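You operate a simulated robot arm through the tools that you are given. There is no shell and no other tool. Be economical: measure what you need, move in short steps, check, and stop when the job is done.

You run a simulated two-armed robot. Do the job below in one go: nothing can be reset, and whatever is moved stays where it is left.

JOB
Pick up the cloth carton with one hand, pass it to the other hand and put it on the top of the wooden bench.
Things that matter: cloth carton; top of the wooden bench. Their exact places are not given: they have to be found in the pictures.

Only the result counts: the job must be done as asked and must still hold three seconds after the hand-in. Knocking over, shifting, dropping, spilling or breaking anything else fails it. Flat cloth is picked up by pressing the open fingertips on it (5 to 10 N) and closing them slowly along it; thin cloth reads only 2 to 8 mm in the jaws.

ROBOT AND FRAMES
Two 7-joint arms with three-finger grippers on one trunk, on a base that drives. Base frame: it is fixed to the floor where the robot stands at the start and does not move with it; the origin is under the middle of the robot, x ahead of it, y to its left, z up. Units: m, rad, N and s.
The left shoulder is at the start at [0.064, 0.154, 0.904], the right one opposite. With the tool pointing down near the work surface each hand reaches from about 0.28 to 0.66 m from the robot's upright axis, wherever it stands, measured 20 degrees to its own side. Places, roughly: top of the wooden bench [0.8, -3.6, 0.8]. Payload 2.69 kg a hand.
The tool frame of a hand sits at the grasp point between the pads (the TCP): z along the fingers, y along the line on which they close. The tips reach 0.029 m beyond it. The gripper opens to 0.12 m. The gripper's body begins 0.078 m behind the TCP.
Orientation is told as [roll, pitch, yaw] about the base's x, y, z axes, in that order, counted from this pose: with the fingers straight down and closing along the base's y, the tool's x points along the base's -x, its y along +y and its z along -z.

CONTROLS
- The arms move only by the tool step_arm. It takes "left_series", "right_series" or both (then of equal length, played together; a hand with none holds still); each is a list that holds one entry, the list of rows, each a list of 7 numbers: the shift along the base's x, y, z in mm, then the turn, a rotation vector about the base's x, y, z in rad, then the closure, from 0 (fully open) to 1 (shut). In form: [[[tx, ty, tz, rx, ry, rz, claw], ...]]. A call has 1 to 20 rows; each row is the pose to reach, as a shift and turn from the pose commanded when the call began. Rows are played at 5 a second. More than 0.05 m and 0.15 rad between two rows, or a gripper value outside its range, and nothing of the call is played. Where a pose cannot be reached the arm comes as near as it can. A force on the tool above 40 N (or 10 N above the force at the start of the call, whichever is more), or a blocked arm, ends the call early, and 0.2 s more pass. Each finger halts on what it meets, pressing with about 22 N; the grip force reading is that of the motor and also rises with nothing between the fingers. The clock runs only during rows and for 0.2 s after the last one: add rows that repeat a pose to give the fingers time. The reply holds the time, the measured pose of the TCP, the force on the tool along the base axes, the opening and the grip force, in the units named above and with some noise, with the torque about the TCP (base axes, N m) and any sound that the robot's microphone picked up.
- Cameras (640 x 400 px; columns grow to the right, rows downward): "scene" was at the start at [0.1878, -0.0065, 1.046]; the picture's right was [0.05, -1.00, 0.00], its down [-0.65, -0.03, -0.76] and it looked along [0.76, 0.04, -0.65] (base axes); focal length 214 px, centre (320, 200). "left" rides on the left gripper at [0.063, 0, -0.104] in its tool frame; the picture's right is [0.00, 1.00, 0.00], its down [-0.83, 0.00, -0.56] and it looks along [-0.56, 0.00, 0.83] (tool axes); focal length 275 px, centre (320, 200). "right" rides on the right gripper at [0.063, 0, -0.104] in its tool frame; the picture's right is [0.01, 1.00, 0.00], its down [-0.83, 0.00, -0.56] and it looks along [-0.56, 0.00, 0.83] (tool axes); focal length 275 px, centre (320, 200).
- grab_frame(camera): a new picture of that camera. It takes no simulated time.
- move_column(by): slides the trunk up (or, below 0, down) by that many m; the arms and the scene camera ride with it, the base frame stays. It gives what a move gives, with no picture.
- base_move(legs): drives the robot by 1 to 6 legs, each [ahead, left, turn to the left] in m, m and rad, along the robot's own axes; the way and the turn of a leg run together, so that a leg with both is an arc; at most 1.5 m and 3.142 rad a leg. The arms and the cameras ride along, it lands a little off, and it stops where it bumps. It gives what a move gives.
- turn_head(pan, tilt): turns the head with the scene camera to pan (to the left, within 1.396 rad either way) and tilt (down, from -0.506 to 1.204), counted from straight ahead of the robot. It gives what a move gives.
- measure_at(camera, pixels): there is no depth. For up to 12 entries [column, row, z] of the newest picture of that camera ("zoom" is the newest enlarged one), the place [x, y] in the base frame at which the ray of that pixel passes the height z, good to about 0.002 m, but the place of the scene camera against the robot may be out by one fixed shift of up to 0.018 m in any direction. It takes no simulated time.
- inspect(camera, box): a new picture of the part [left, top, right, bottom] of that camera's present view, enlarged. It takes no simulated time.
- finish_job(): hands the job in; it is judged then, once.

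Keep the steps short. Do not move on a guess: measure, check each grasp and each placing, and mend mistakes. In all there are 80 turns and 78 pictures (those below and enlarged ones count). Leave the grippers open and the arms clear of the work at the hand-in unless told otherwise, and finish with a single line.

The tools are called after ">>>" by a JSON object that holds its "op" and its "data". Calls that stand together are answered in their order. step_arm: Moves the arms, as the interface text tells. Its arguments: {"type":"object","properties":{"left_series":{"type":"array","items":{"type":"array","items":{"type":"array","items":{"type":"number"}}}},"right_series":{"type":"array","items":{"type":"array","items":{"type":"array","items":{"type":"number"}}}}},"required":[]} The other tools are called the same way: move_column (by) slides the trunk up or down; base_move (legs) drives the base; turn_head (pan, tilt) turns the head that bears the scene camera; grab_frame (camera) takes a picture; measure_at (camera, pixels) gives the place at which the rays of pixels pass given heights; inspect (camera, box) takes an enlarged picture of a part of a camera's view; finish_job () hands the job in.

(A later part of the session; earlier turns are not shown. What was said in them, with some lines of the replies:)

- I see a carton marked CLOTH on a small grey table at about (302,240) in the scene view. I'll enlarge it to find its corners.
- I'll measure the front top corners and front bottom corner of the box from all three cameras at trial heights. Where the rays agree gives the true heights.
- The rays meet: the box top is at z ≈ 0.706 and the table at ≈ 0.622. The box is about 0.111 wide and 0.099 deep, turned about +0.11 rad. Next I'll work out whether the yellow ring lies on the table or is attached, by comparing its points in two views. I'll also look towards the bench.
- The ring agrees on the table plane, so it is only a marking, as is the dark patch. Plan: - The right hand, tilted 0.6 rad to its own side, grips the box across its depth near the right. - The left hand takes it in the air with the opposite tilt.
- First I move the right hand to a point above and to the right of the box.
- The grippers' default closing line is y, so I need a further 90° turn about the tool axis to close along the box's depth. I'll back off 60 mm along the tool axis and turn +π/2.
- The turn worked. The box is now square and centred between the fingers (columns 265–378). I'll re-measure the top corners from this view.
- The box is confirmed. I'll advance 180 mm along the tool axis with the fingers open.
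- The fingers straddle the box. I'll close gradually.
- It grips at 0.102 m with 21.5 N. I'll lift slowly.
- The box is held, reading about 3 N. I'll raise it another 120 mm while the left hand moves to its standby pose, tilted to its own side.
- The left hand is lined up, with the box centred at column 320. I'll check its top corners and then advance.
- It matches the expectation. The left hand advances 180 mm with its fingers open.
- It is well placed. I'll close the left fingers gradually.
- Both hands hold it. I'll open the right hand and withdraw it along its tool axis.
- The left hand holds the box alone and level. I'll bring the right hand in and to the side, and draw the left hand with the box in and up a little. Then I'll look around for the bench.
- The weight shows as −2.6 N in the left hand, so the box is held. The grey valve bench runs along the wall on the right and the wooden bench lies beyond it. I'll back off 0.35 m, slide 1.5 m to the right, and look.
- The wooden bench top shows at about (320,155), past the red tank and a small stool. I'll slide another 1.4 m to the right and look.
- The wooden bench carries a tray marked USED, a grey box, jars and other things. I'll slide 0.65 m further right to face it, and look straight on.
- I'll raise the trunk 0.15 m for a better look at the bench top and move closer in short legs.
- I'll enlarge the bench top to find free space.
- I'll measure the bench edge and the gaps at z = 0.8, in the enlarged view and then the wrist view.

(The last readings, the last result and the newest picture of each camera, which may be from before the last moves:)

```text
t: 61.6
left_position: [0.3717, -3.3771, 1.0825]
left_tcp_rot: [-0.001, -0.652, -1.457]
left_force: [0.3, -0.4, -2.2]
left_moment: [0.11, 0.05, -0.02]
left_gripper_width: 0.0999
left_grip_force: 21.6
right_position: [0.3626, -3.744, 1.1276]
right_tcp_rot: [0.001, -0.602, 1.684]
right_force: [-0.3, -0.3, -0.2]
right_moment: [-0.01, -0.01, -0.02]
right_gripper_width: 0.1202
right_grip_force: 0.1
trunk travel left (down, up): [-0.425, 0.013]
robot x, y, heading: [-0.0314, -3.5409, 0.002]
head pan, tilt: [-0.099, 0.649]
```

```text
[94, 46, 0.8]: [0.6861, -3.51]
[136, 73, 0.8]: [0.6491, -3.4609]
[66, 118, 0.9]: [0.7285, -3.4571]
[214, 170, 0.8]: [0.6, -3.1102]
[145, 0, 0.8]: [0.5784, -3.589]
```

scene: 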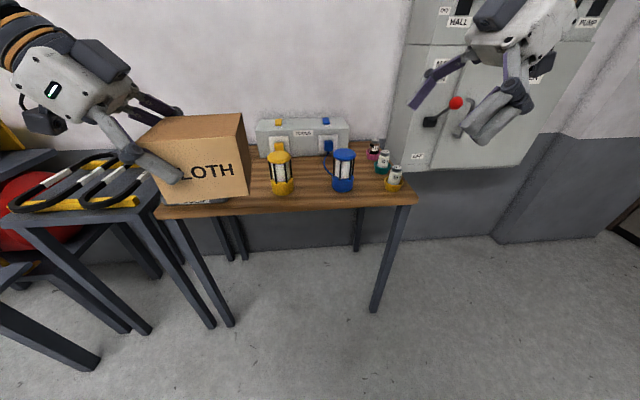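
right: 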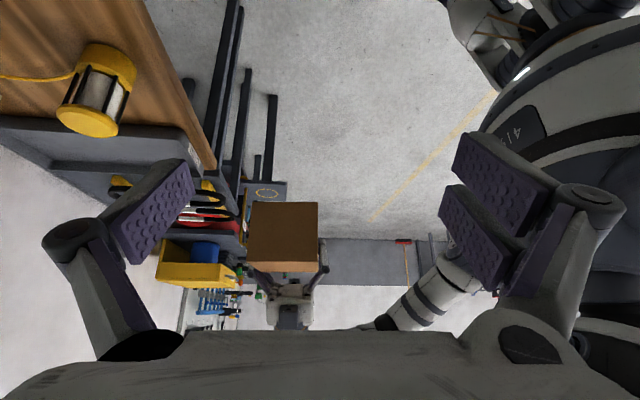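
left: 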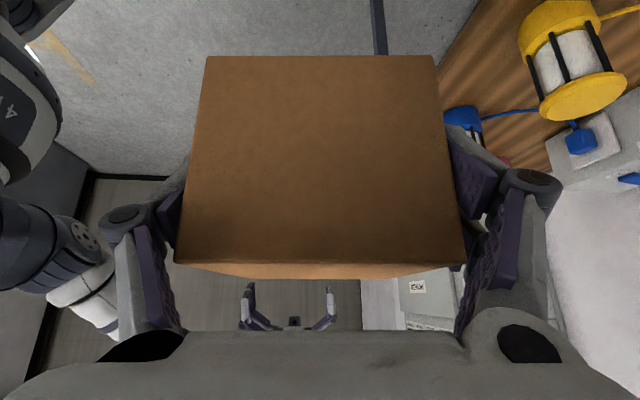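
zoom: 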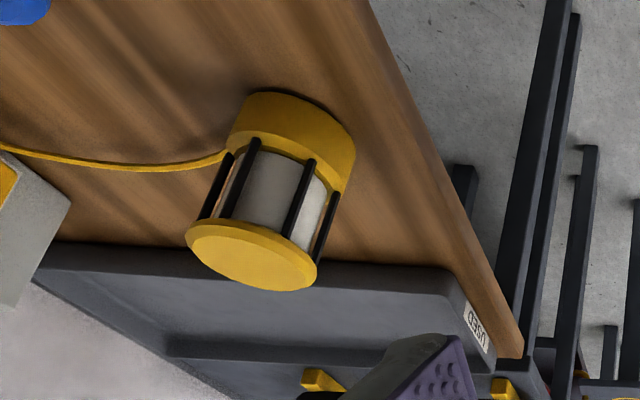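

The bench front is at x ≈ 0.60. The gap between the lanterns runs from y ≈ −3.52 to −3.655, with free wood from x = 0.60 back. If I yaw the box +90°, it is 0.10 wide across that gap and my hand leans towards the robot, clear of the lanterns. I'll rotate the left hand by +1.455 rad about z while it is high up.

>>> {"op": "step_arm", "data": {"left_series": [[[0, 0, 0, 0, 0, 0.12, 0.5], [0, 0, 0, 0, 0, 0.24, 0.5], [0, 0, 0, 0, 0, 0.36, 0.5], [0, 0, 0, 0, 0, 0.48, 0.5], [0, 0, 0, 0, 0, 0.6, 0.5], [0, 0, 0, 0, 0, 0.72, 0.5], [0, 0, 0, 0, 0, 0.84, 0.5], [0, 0, 0, 0, 0, 0.96, 0.5], [0, 0, 0, 0, 0, 1.08, 0.5], [0, 0, 0, 0, 0, 1.2, 0.5], [0, 0, 0, 0, 0, 1.33, 0.5], [0, 0, 0, 0, 0, 1.455, 0.5], [0, 0, 0, 0, 0, 1.455, 0.5], [0, 0, 0, 0, 0, 1.455, 0.5]]]}}

>>> {"op": "grab_frame", "data": {"camera": "scene"}}

>>> {"op": "grab_frame", "data": {"camera": "left"}}

```text
t: 64.6
left_position: [0.3719, -3.3755, 1.0831]
left_tcp_rot: [0.0, -0.651, 0.0]
left_force: [-0.4, -0.1, -2.6]
left_moment: [0.01, 0.11, 0.02]
left_gripper_width: 0.0999
left_grip_force: 22.2
right_position: [0.362, -3.7445, 1.1277]
right_tcp_rot: [-0.001, -0.602, 1.686]
right_force: [0.0, -0.1, 0.1]
right_moment: [0.0, 0.0, -0.02]
right_gripper_width: 0.1197
right_grip_force: 0.0
trunk travel left (down, up): [-0.425, 0.013]
robot x, y, heading: [-0.0359, -3.5391, -0.0]
head pan, tilt: [-0.099, 0.649]
```

```text
43 pictures are left
```

scene: 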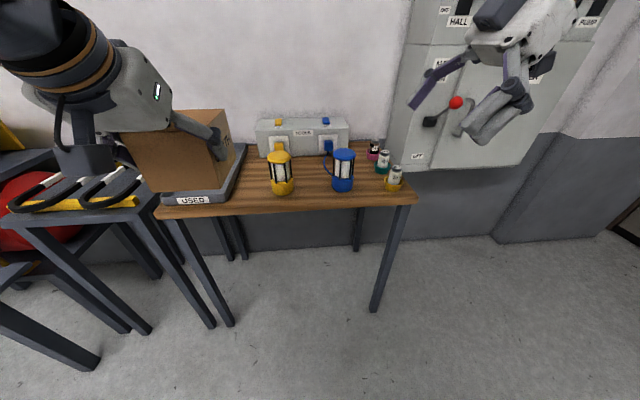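

```text
42 pictures are left
```

left: 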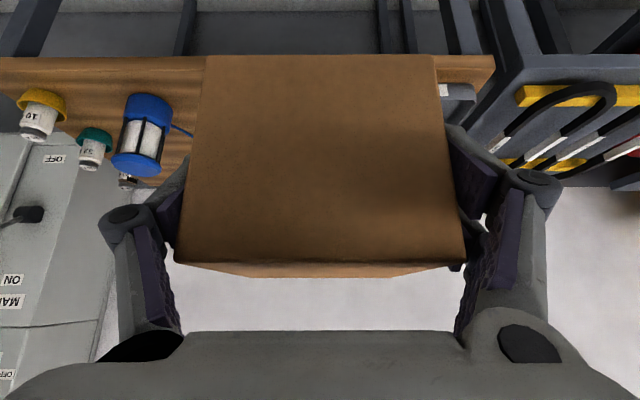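

The rotation is done and the grip is firm. Now I'll drive closer, 0.16 m ahead and 0.15 m right, and measure the lanterns again.

>>> {"op": "base_move", "data": {"legs": [[0, -0.15, 0], [0.16, 0, 0]]}}

>>> {"op": "turn_head", "data": {"pan": 0.1, "tilt": 0.8}}

>>> {"op": "grab_frame", "data": {"camera": "scene"}}

>>> {"op": "grab_frame", "data": {"camera": "left"}}

>>> {"op": "inspect", "data": {"camera": "scene", "box": [210, 90, 450, 240]}}

```text
t: 67.4
left_position: [0.5334, -3.525, 1.0832]
left_tcp_rot: [0.0, -0.649, -0.001]
left_force: [-0.1, 0.3, -2.2]
left_moment: [-0.01, 0.05, -0.01]
left_gripper_width: 0.0997
left_grip_force: 21.8
right_position: [0.5226, -3.8945, 1.1273]
right_tcp_rot: [-0.001, -0.603, 1.684]
right_force: [0.3, -0.1, -0.2]
right_moment: [0.0, 0.04, 0.0]
right_gripper_width: 0.1199
right_grip_force: 0.0
trunk travel left (down, up): [-0.425, 0.013]
robot x, y, heading: [0.1253, -3.6886, 0.007]
head pan, tilt: [-0.099, 0.649]
```

```text
t: 68.1
left_position: [0.5323, -3.5248, 1.0842]
left_tcp_rot: [0.002, -0.651, 0.002]
left_force: [0.6, 0.9, -2.7]
left_moment: [-0.02, 0.09, 0.0]
left_gripper_width: 0.0996
left_grip_force: 22.2
right_position: [0.5216, -3.8945, 1.1291]
right_tcp_rot: [0.0, -0.603, 1.686]
right_force: [-0.2, -0.4, 0.3]
right_moment: [-0.01, -0.01, -0.01]
right_gripper_width: 0.12
right_grip_force: 0.1
trunk travel left (down, up): [-0.425, 0.013]
robot x, y, heading: [0.1268, -3.6902, 0.008]
head pan, tilt: [0.099, 0.799]
```

```text
41 pictures are left
```

scene: 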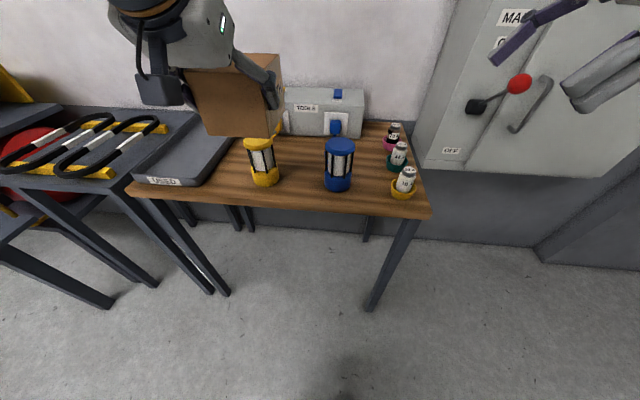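

```text
40 pictures are left
```

left: 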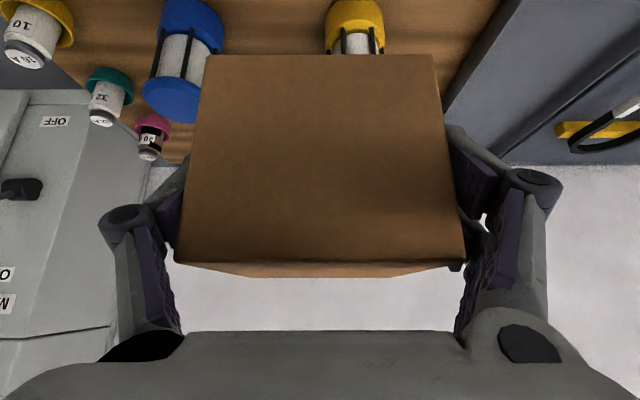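

```text
2.67 times, centred on (330, 165) of scene
```

zoom: 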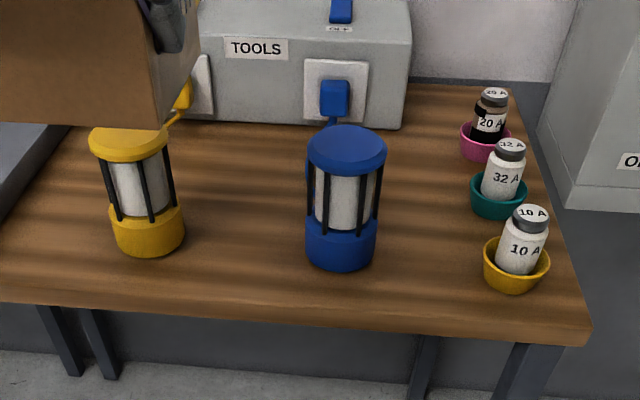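

>>> {"op": "measure_at", "data": {"camera": "zoom", "pixels": [[184, 238, 0.8], [115, 240, 0.8], [150, 258, 0.8], [306, 250, 0.8], [376, 252, 0.8], [338, 271, 0.8], [250, 300, 0.8], [310, 190, 0.8], [188, 128, 0.8]]}}

>>> {"op": "inspect", "data": {"camera": "left", "box": [120, 0, 480, 120]}}

>>> {"op": "measure_at", "data": {"camera": "left", "pixels": [[326, 10, 0.8], [383, 10, 0.8], [164, 12, 0.8], [222, 20, 0.8], [354, 2, 0.8]]}}

```text
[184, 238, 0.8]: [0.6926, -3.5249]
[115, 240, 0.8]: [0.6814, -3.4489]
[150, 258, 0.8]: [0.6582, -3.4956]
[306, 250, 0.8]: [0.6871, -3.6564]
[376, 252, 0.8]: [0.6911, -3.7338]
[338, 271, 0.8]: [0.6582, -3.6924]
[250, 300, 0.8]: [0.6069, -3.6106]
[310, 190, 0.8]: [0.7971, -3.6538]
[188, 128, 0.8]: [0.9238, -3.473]
```

```text
1.78 times, centred on (300, 60) of left
```

zoom: 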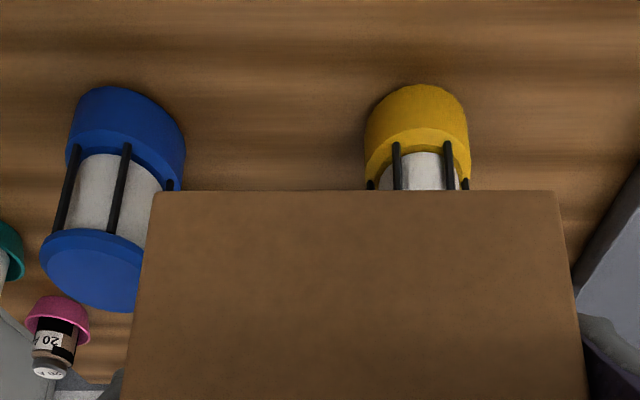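

```text
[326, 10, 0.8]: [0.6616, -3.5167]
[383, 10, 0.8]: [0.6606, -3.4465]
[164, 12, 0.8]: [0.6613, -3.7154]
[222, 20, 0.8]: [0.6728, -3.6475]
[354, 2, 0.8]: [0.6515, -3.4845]
```

>>> {"op": "measure_at", "data": {"camera": "zoom", "pixels": [[418, 84, 0.8], [366, 125, 0.8], [468, 120, 0.8], [105, 87, 0.8], [184, 135, 0.8], [75, 110, 0.8], [622, 175, 0.8]]}}

```text
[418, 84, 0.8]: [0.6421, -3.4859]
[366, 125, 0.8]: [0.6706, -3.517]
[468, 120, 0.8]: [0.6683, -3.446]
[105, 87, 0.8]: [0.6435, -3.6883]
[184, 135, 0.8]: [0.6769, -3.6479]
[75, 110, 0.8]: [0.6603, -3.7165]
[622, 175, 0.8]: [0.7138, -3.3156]
```

Wrist-measured positions:
- Yellow lantern: right edge at y = −3.517.
- Blue lantern: left edge at y = −3.648.
- Lantern fronts at x ≈ 0.642 and bench edge at ≈ 0.595.

The gap centre is −3.5825. I'll move the TCP above the target, to x 0.6195 and y −3.5825, with the box bottom at about 0.95.

>>> {"op": "step_arm", "data": {"left_series": [[[20, -14, 0, 0, 0, 0, 0.5], [45, -30, 0, 0, 0, 0, 0.5], [70, -46, -10, 0, 0, 0, 0.5], [87, -58, -35, 0, 0, 0, 0.5], [87, -58, -60, 0, 0, 0, 0.5], [87, -58, -83, 0, 0, 0, 0.5], [87, -58, -83, 0, 0, 0, 0.5]]]}}

>>> {"op": "grab_frame", "data": {"camera": "scene"}}

>>> {"op": "inspect", "data": {"camera": "left", "box": [0, 0, 640, 400]}}

>>> {"op": "inspect", "data": {"camera": "left", "box": [120, 0, 480, 120]}}

```text
t: 69.7
left_position: [0.6202, -3.5833, 1.0008]
left_tcp_rot: [0.0, -0.652, -0.001]
left_force: [-0.2, 0.9, -2.0]
left_moment: [0.04, 0.05, 0.02]
left_gripper_width: 0.0997
left_grip_force: 21.9
right_position: [0.5224, -3.893, 1.1287]
right_tcp_rot: [-0.004, -0.603, 1.686]
right_force: [-0.8, 0.4, 0.1]
right_moment: [0.01, 0.0, 0.04]
right_gripper_width: 0.1201
right_grip_force: 0.1
trunk travel left (down, up): [-0.425, 0.013]
robot x, y, heading: [0.1243, -3.6898, 0.01]
head pan, tilt: [0.099, 0.799]
```

```text
37 pictures are left
```

scene: 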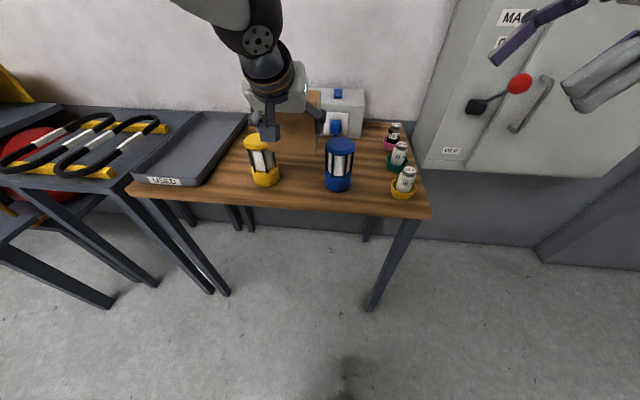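

```text
1.00 times, centred on (320, 200) of left (not enlarged: the box is as wide or as high as the picture)
```

zoom: 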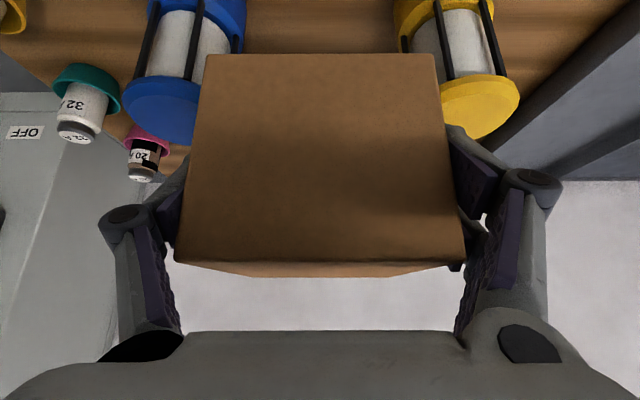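

```text
1.78 times, centred on (300, 60) of left
```

zoom: 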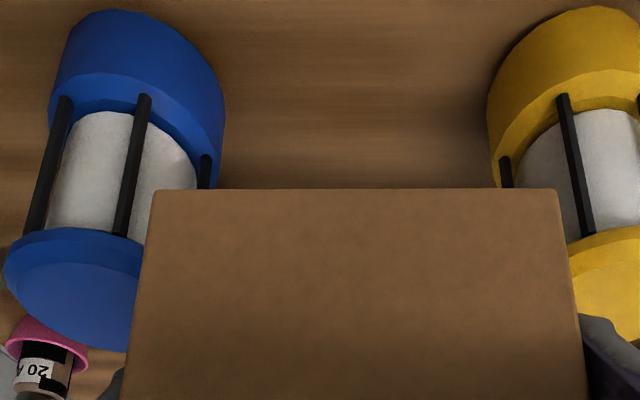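

I'll measure the lantern bases (z 0.8) and the box's near bottom corners (z 0.951) in this view.

>>> {"op": "measure_at", "data": {"camera": "zoom", "pixels": [[224, 80, 0.8], [487, 85, 0.8], [108, 10, 0.8], [590, 6, 0.8], [153, 190, 0.951], [557, 190, 0.951], [224, 110, 0.83], [487, 110, 0.83]]}}

```text
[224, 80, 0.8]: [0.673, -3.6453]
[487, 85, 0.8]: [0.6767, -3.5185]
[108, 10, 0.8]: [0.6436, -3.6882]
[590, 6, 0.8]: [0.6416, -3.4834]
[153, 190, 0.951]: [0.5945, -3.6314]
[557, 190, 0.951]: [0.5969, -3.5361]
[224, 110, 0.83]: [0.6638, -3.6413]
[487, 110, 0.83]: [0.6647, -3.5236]
```

The margins are about 14–17 mm each side. I'll shift 8 mm deeper and 1 mm left, and descend to a box bottom of about 0.82.

>>> {"op": "step_arm", "data": {"left_series": [[[8, 1, -10, 0, 0, 0, 0.5], [8, 1, -35, 0, 0, 0, 0.5], [8, 1, -60, 0, 0, 0, 0.5], [8, 1, -85, 0, 0, 0, 0.5], [8, 1, -110, 0, 0, 0, 0.5], [8, 1, -132, 0, 0, 0, 0.5], [8, 1, -132, 0, 0, 0, 0.5]]]}}

>>> {"op": "inspect", "data": {"camera": "scene", "box": [210, 90, 450, 240]}}

>>> {"op": "inspect", "data": {"camera": "left", "box": [120, 0, 520, 140]}}

```text
t: 71.3
left_position: [0.6256, -3.5819, 0.8664]
left_tcp_rot: [0.002, -0.648, 0.0]
left_force: [0.2, 0.8, -2.1]
left_moment: [0.0, 0.09, 0.02]
left_gripper_width: 0.0998
left_grip_force: 22.1
right_position: [0.5218, -3.8932, 1.1287]
right_tcp_rot: [-0.002, -0.601, 1.685]
right_force: [0.2, -0.6, 0.1]
right_moment: [0.01, -0.01, 0.04]
right_gripper_width: 0.12
right_grip_force: 0.0
trunk travel left (down, up): [-0.425, 0.013]
robot x, y, heading: [0.1232, -3.6859, 0.007]
head pan, tilt: [0.099, 0.799]
```

```text
2.67 times, centred on (330, 165) of scene
```

zoom: 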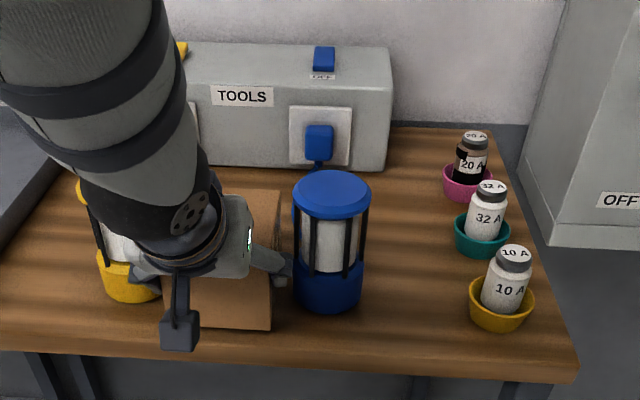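

```text
1.60 times, centred on (320, 70) of left
```

zoom: 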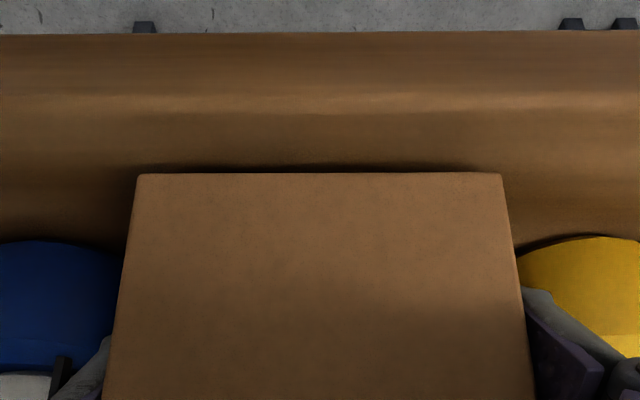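

The box is between the lanterns, just above the wood. I'll lower it gently in small steps while watching the force.

>>> {"op": "step_arm", "data": {"left_series": [[[0, 0, -3, 0, 0, 0, 0.5], [0, 0, -6, 0, 0, 0, 0.5], [0, 0, -8, 0, 0, 0, 0.5], [0, 0, -10, 0, 0, 0, 0.5], [0, 0, -12, 0, 0, 0, 0.5], [0, 0, -12, 0, 0, 0, 0.5]]]}}

>>> {"op": "inspect", "data": {"camera": "left", "box": [120, 0, 520, 140]}}

```text
t: 72.7
left_position: [0.6257, -3.5837, 0.8555]
left_tcp_rot: [-0.001, -0.655, -0.001]
left_force: [-1.1, 0.1, 2.9]
left_moment: [-0.28, -0.31, -0.07]
left_gripper_width: 0.0994
left_grip_force: 21.8
right_position: [0.5208, -3.8926, 1.1285]
right_tcp_rot: [-0.002, -0.601, 1.687]
right_force: [0.0, -0.1, 0.1]
right_moment: [0.0, 0.02, -0.01]
right_gripper_width: 0.1201
right_grip_force: 0.2
trunk travel left (down, up): [-0.425, 0.013]
robot x, y, heading: [0.1261, -3.6889, 0.007]
head pan, tilt: [0.099, 0.799]
```

```text
1.60 times, centred on (320, 70) of left
```

zoom: 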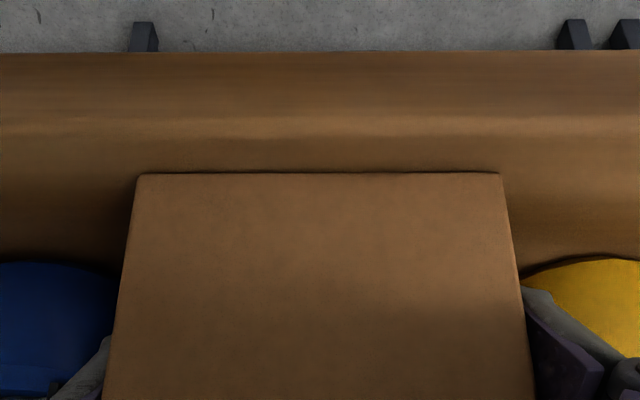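

Contact shows: Fz went from −2.3 to +2.9 N. I'll press 1 mm more, then open the fingers partway, slowly.

>>> {"op": "step_arm", "data": {"left_series": [[[0, 0, -1, 0, 0, 0, 0.5], [0, 0, -1, 0, 0, 0, 0.2], [0, 0, -1, 0, 0, 0, 0.16], [0, 0, -1, 0, 0, 0, 0.14], [0, 0, -1, 0, 0, 0, 0.12], [0, 0, -1, 0, 0, 0, 0.1], [0, 0, -1, 0, 0, 0, 0.08], [0, 0, -1, 0, 0, 0, 0.07], [0, 0, -1, 0, 0, 0, 0.07]]]}}

>>> {"op": "inspect", "data": {"camera": "left", "box": [0, 0, 640, 400]}}

>>> {"op": "inspect", "data": {"camera": "scene", "box": [210, 90, 450, 240]}}

```text
t: 74.7
left_position: [0.6266, -3.5819, 0.8549]
left_tcp_rot: [0.0, -0.652, -0.001]
left_force: [0.2, -0.1, 0.3]
left_moment: [0.01, 0.01, 0.01]
left_gripper_width: 0.1117
left_grip_force: 0.1
right_position: [0.5211, -3.8925, 1.1284]
right_tcp_rot: [-0.003, -0.602, 1.686]
right_force: [0.2, 0.0, -0.1]
right_moment: [-0.03, 0.02, 0.0]
right_gripper_width: 0.1202
right_grip_force: 0.0
trunk travel left (down, up): [-0.425, 0.013]
robot x, y, heading: [0.1263, -3.6897, 0.005]
head pan, tilt: [0.099, 0.799]
```

```text
1.00 times, centred on (320, 200) of left (not enlarged: the box is as wide or as high as the picture)
```

zoom: 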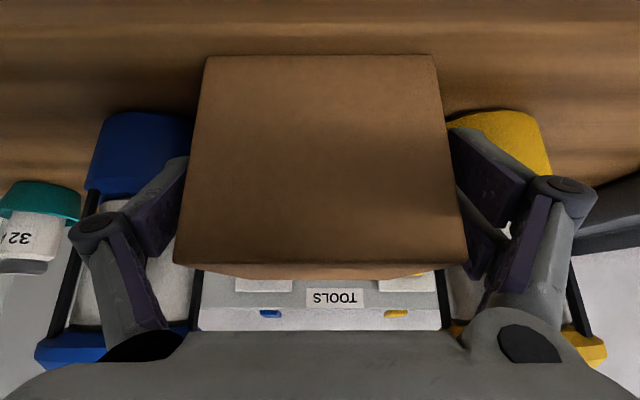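

```text
2.67 times, centred on (330, 165) of scene
```

zoom: 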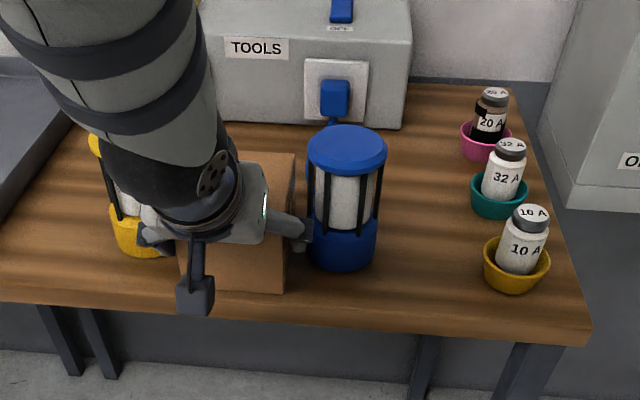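

It is released: force about zero, opening 0.112. I'll withdraw back and up along the tool axis, then open fully.

>>> {"op": "step_arm", "data": {"left_series": [[[-4, 0, 6, 0, 0, 0, 0.07], [-12, 0, 16, 0, 0, 0, 0.07], [-24, 0, 32, 0, 0, 0, 0.07], [-42, 0, 56, 0, 0, 0, 0.07], [-66, 0, 87, 0, 0, 0, 0.07], [-90, 0, 118, 0, 0, 0, 0.03], [-109, 0, 143, 0, 0, 0, 0], [-109, 0, 160, 0, 0, 0, 0], [-109, 0, 160, 0, 0, 0, 0]]]}}

>>> {"op": "grab_frame", "data": {"camera": "scene"}}

>>> {"op": "grab_frame", "data": {"camera": "left"}}

```text
t: 76.7
left_position: [0.5766, -3.5924, 0.9382]
left_tcp_rot: [-0.049, -0.702, 0.006]
left_force: [-0.6, -1.0, -0.7]
left_moment: [0.01, 0.02, 0.01]
left_gripper_width: 0.1197
left_grip_force: 0.1
left hand out of reach, approached as far as the arm can: row 5, 6, 7, 8, 9
right_position: [0.5217, -3.8931, 1.1282]
right_tcp_rot: [-0.003, -0.602, 1.687]
right_force: [0.3, 0.9, 0.4]
right_moment: [0.0, -0.02, 0.0]
right_gripper_width: 0.12
right_grip_force: 0.0
trunk travel left (down, up): [-0.425, 0.013]
robot x, y, heading: [0.1266, -3.6924, 0.003]
head pan, tilt: [0.099, 0.799]
```

```text
29 pictures are left
```

scene: 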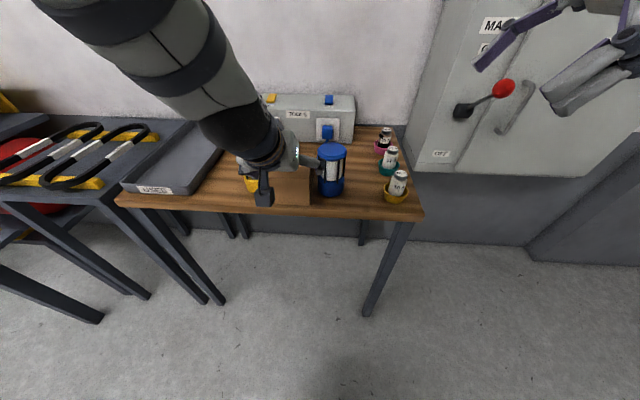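

```text
28 pictures are left
```

left: 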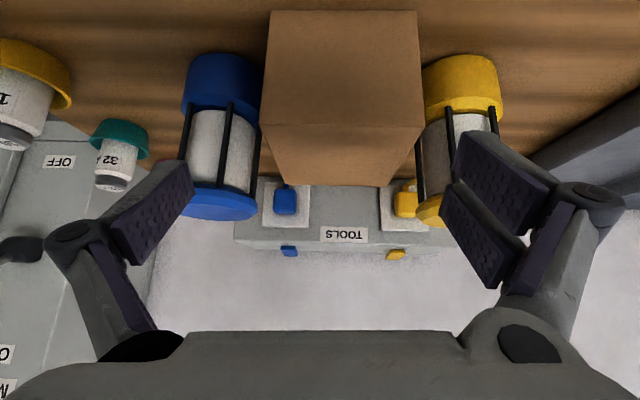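

The arm stopped short at its limit, but the fingers are clear of the box and in front of the lanterns. Driving the base straight back 0.35 m takes everything away from the bench.

>>> {"op": "base_move", "data": {"legs": [[-0.35, 0, 0]]}}

>>> {"op": "turn_head", "data": {"pan": 0.1, "tilt": 0.6}}

>>> {"op": "grab_frame", "data": {"camera": "scene"}}

>>> {"op": "grab_frame", "data": {"camera": "left"}}

```text
t: 79.0
left_position: [0.2261, -3.5926, 0.9372]
left_tcp_rot: [-0.051, -0.7, 0.011]
left_force: [0.2, -0.3, -0.8]
left_moment: [0.01, -0.02, 0.0]
left_gripper_width: 0.12
left_grip_force: 0.0
right_position: [0.1712, -3.8947, 1.1281]
right_tcp_rot: [0.0, -0.603, 1.69]
right_force: [0.4, -0.4, 0.3]
right_moment: [-0.03, -0.01, -0.01]
right_gripper_width: 0.12
right_grip_force: 0.0
trunk travel left (down, up): [-0.425, 0.013]
robot x, y, heading: [-0.2269, -3.6905, 0.005]
head pan, tilt: [0.099, 0.799]
```

```text
t: 79.7
left_position: [0.2257, -3.5929, 0.9377]
left_tcp_rot: [-0.05, -0.7, 0.013]
left_force: [-0.8, -0.4, 0.5]
left_moment: [-0.01, 0.0, -0.01]
left_gripper_width: 0.1198
left_grip_force: 0.1
right_position: [0.172, -3.8937, 1.1273]
right_tcp_rot: [-0.002, -0.602, 1.689]
right_force: [0.6, 0.1, 0.6]
right_moment: [0.0, -0.01, 0.01]
right_gripper_width: 0.12
right_grip_force: 0.0
trunk travel left (down, up): [-0.425, 0.013]
robot x, y, heading: [-0.2233, -3.6883, 0.01]
head pan, tilt: [0.099, 0.6]
```

```text
27 pictures are left
```

scene: 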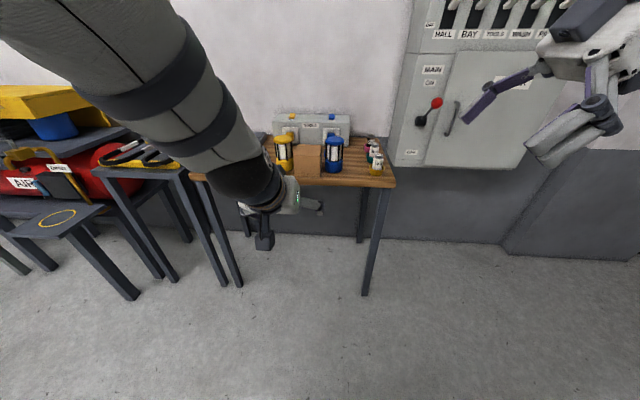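

```text
26 pictures are left
```

left: 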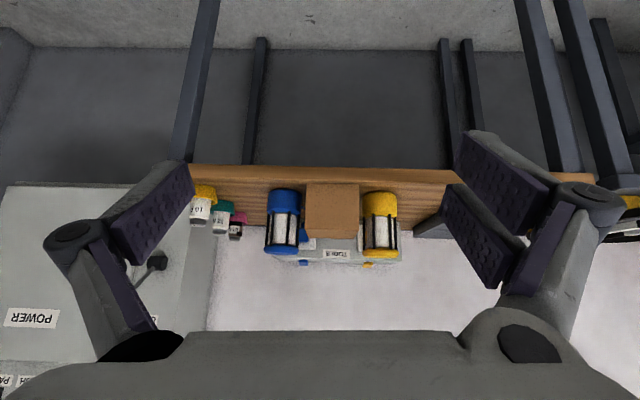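

The carton sits flat on the wooden bench between the undisturbed lanterns, and both hands are open and clear. I'm handing in.

>>> {"op": "finish_job", "data": {}}

```text
The job is handed in.
```

The cloth carton was picked up with the right hand, passed in the air to the left hand, and set down on the top of the wooden bench between the two lanterns.
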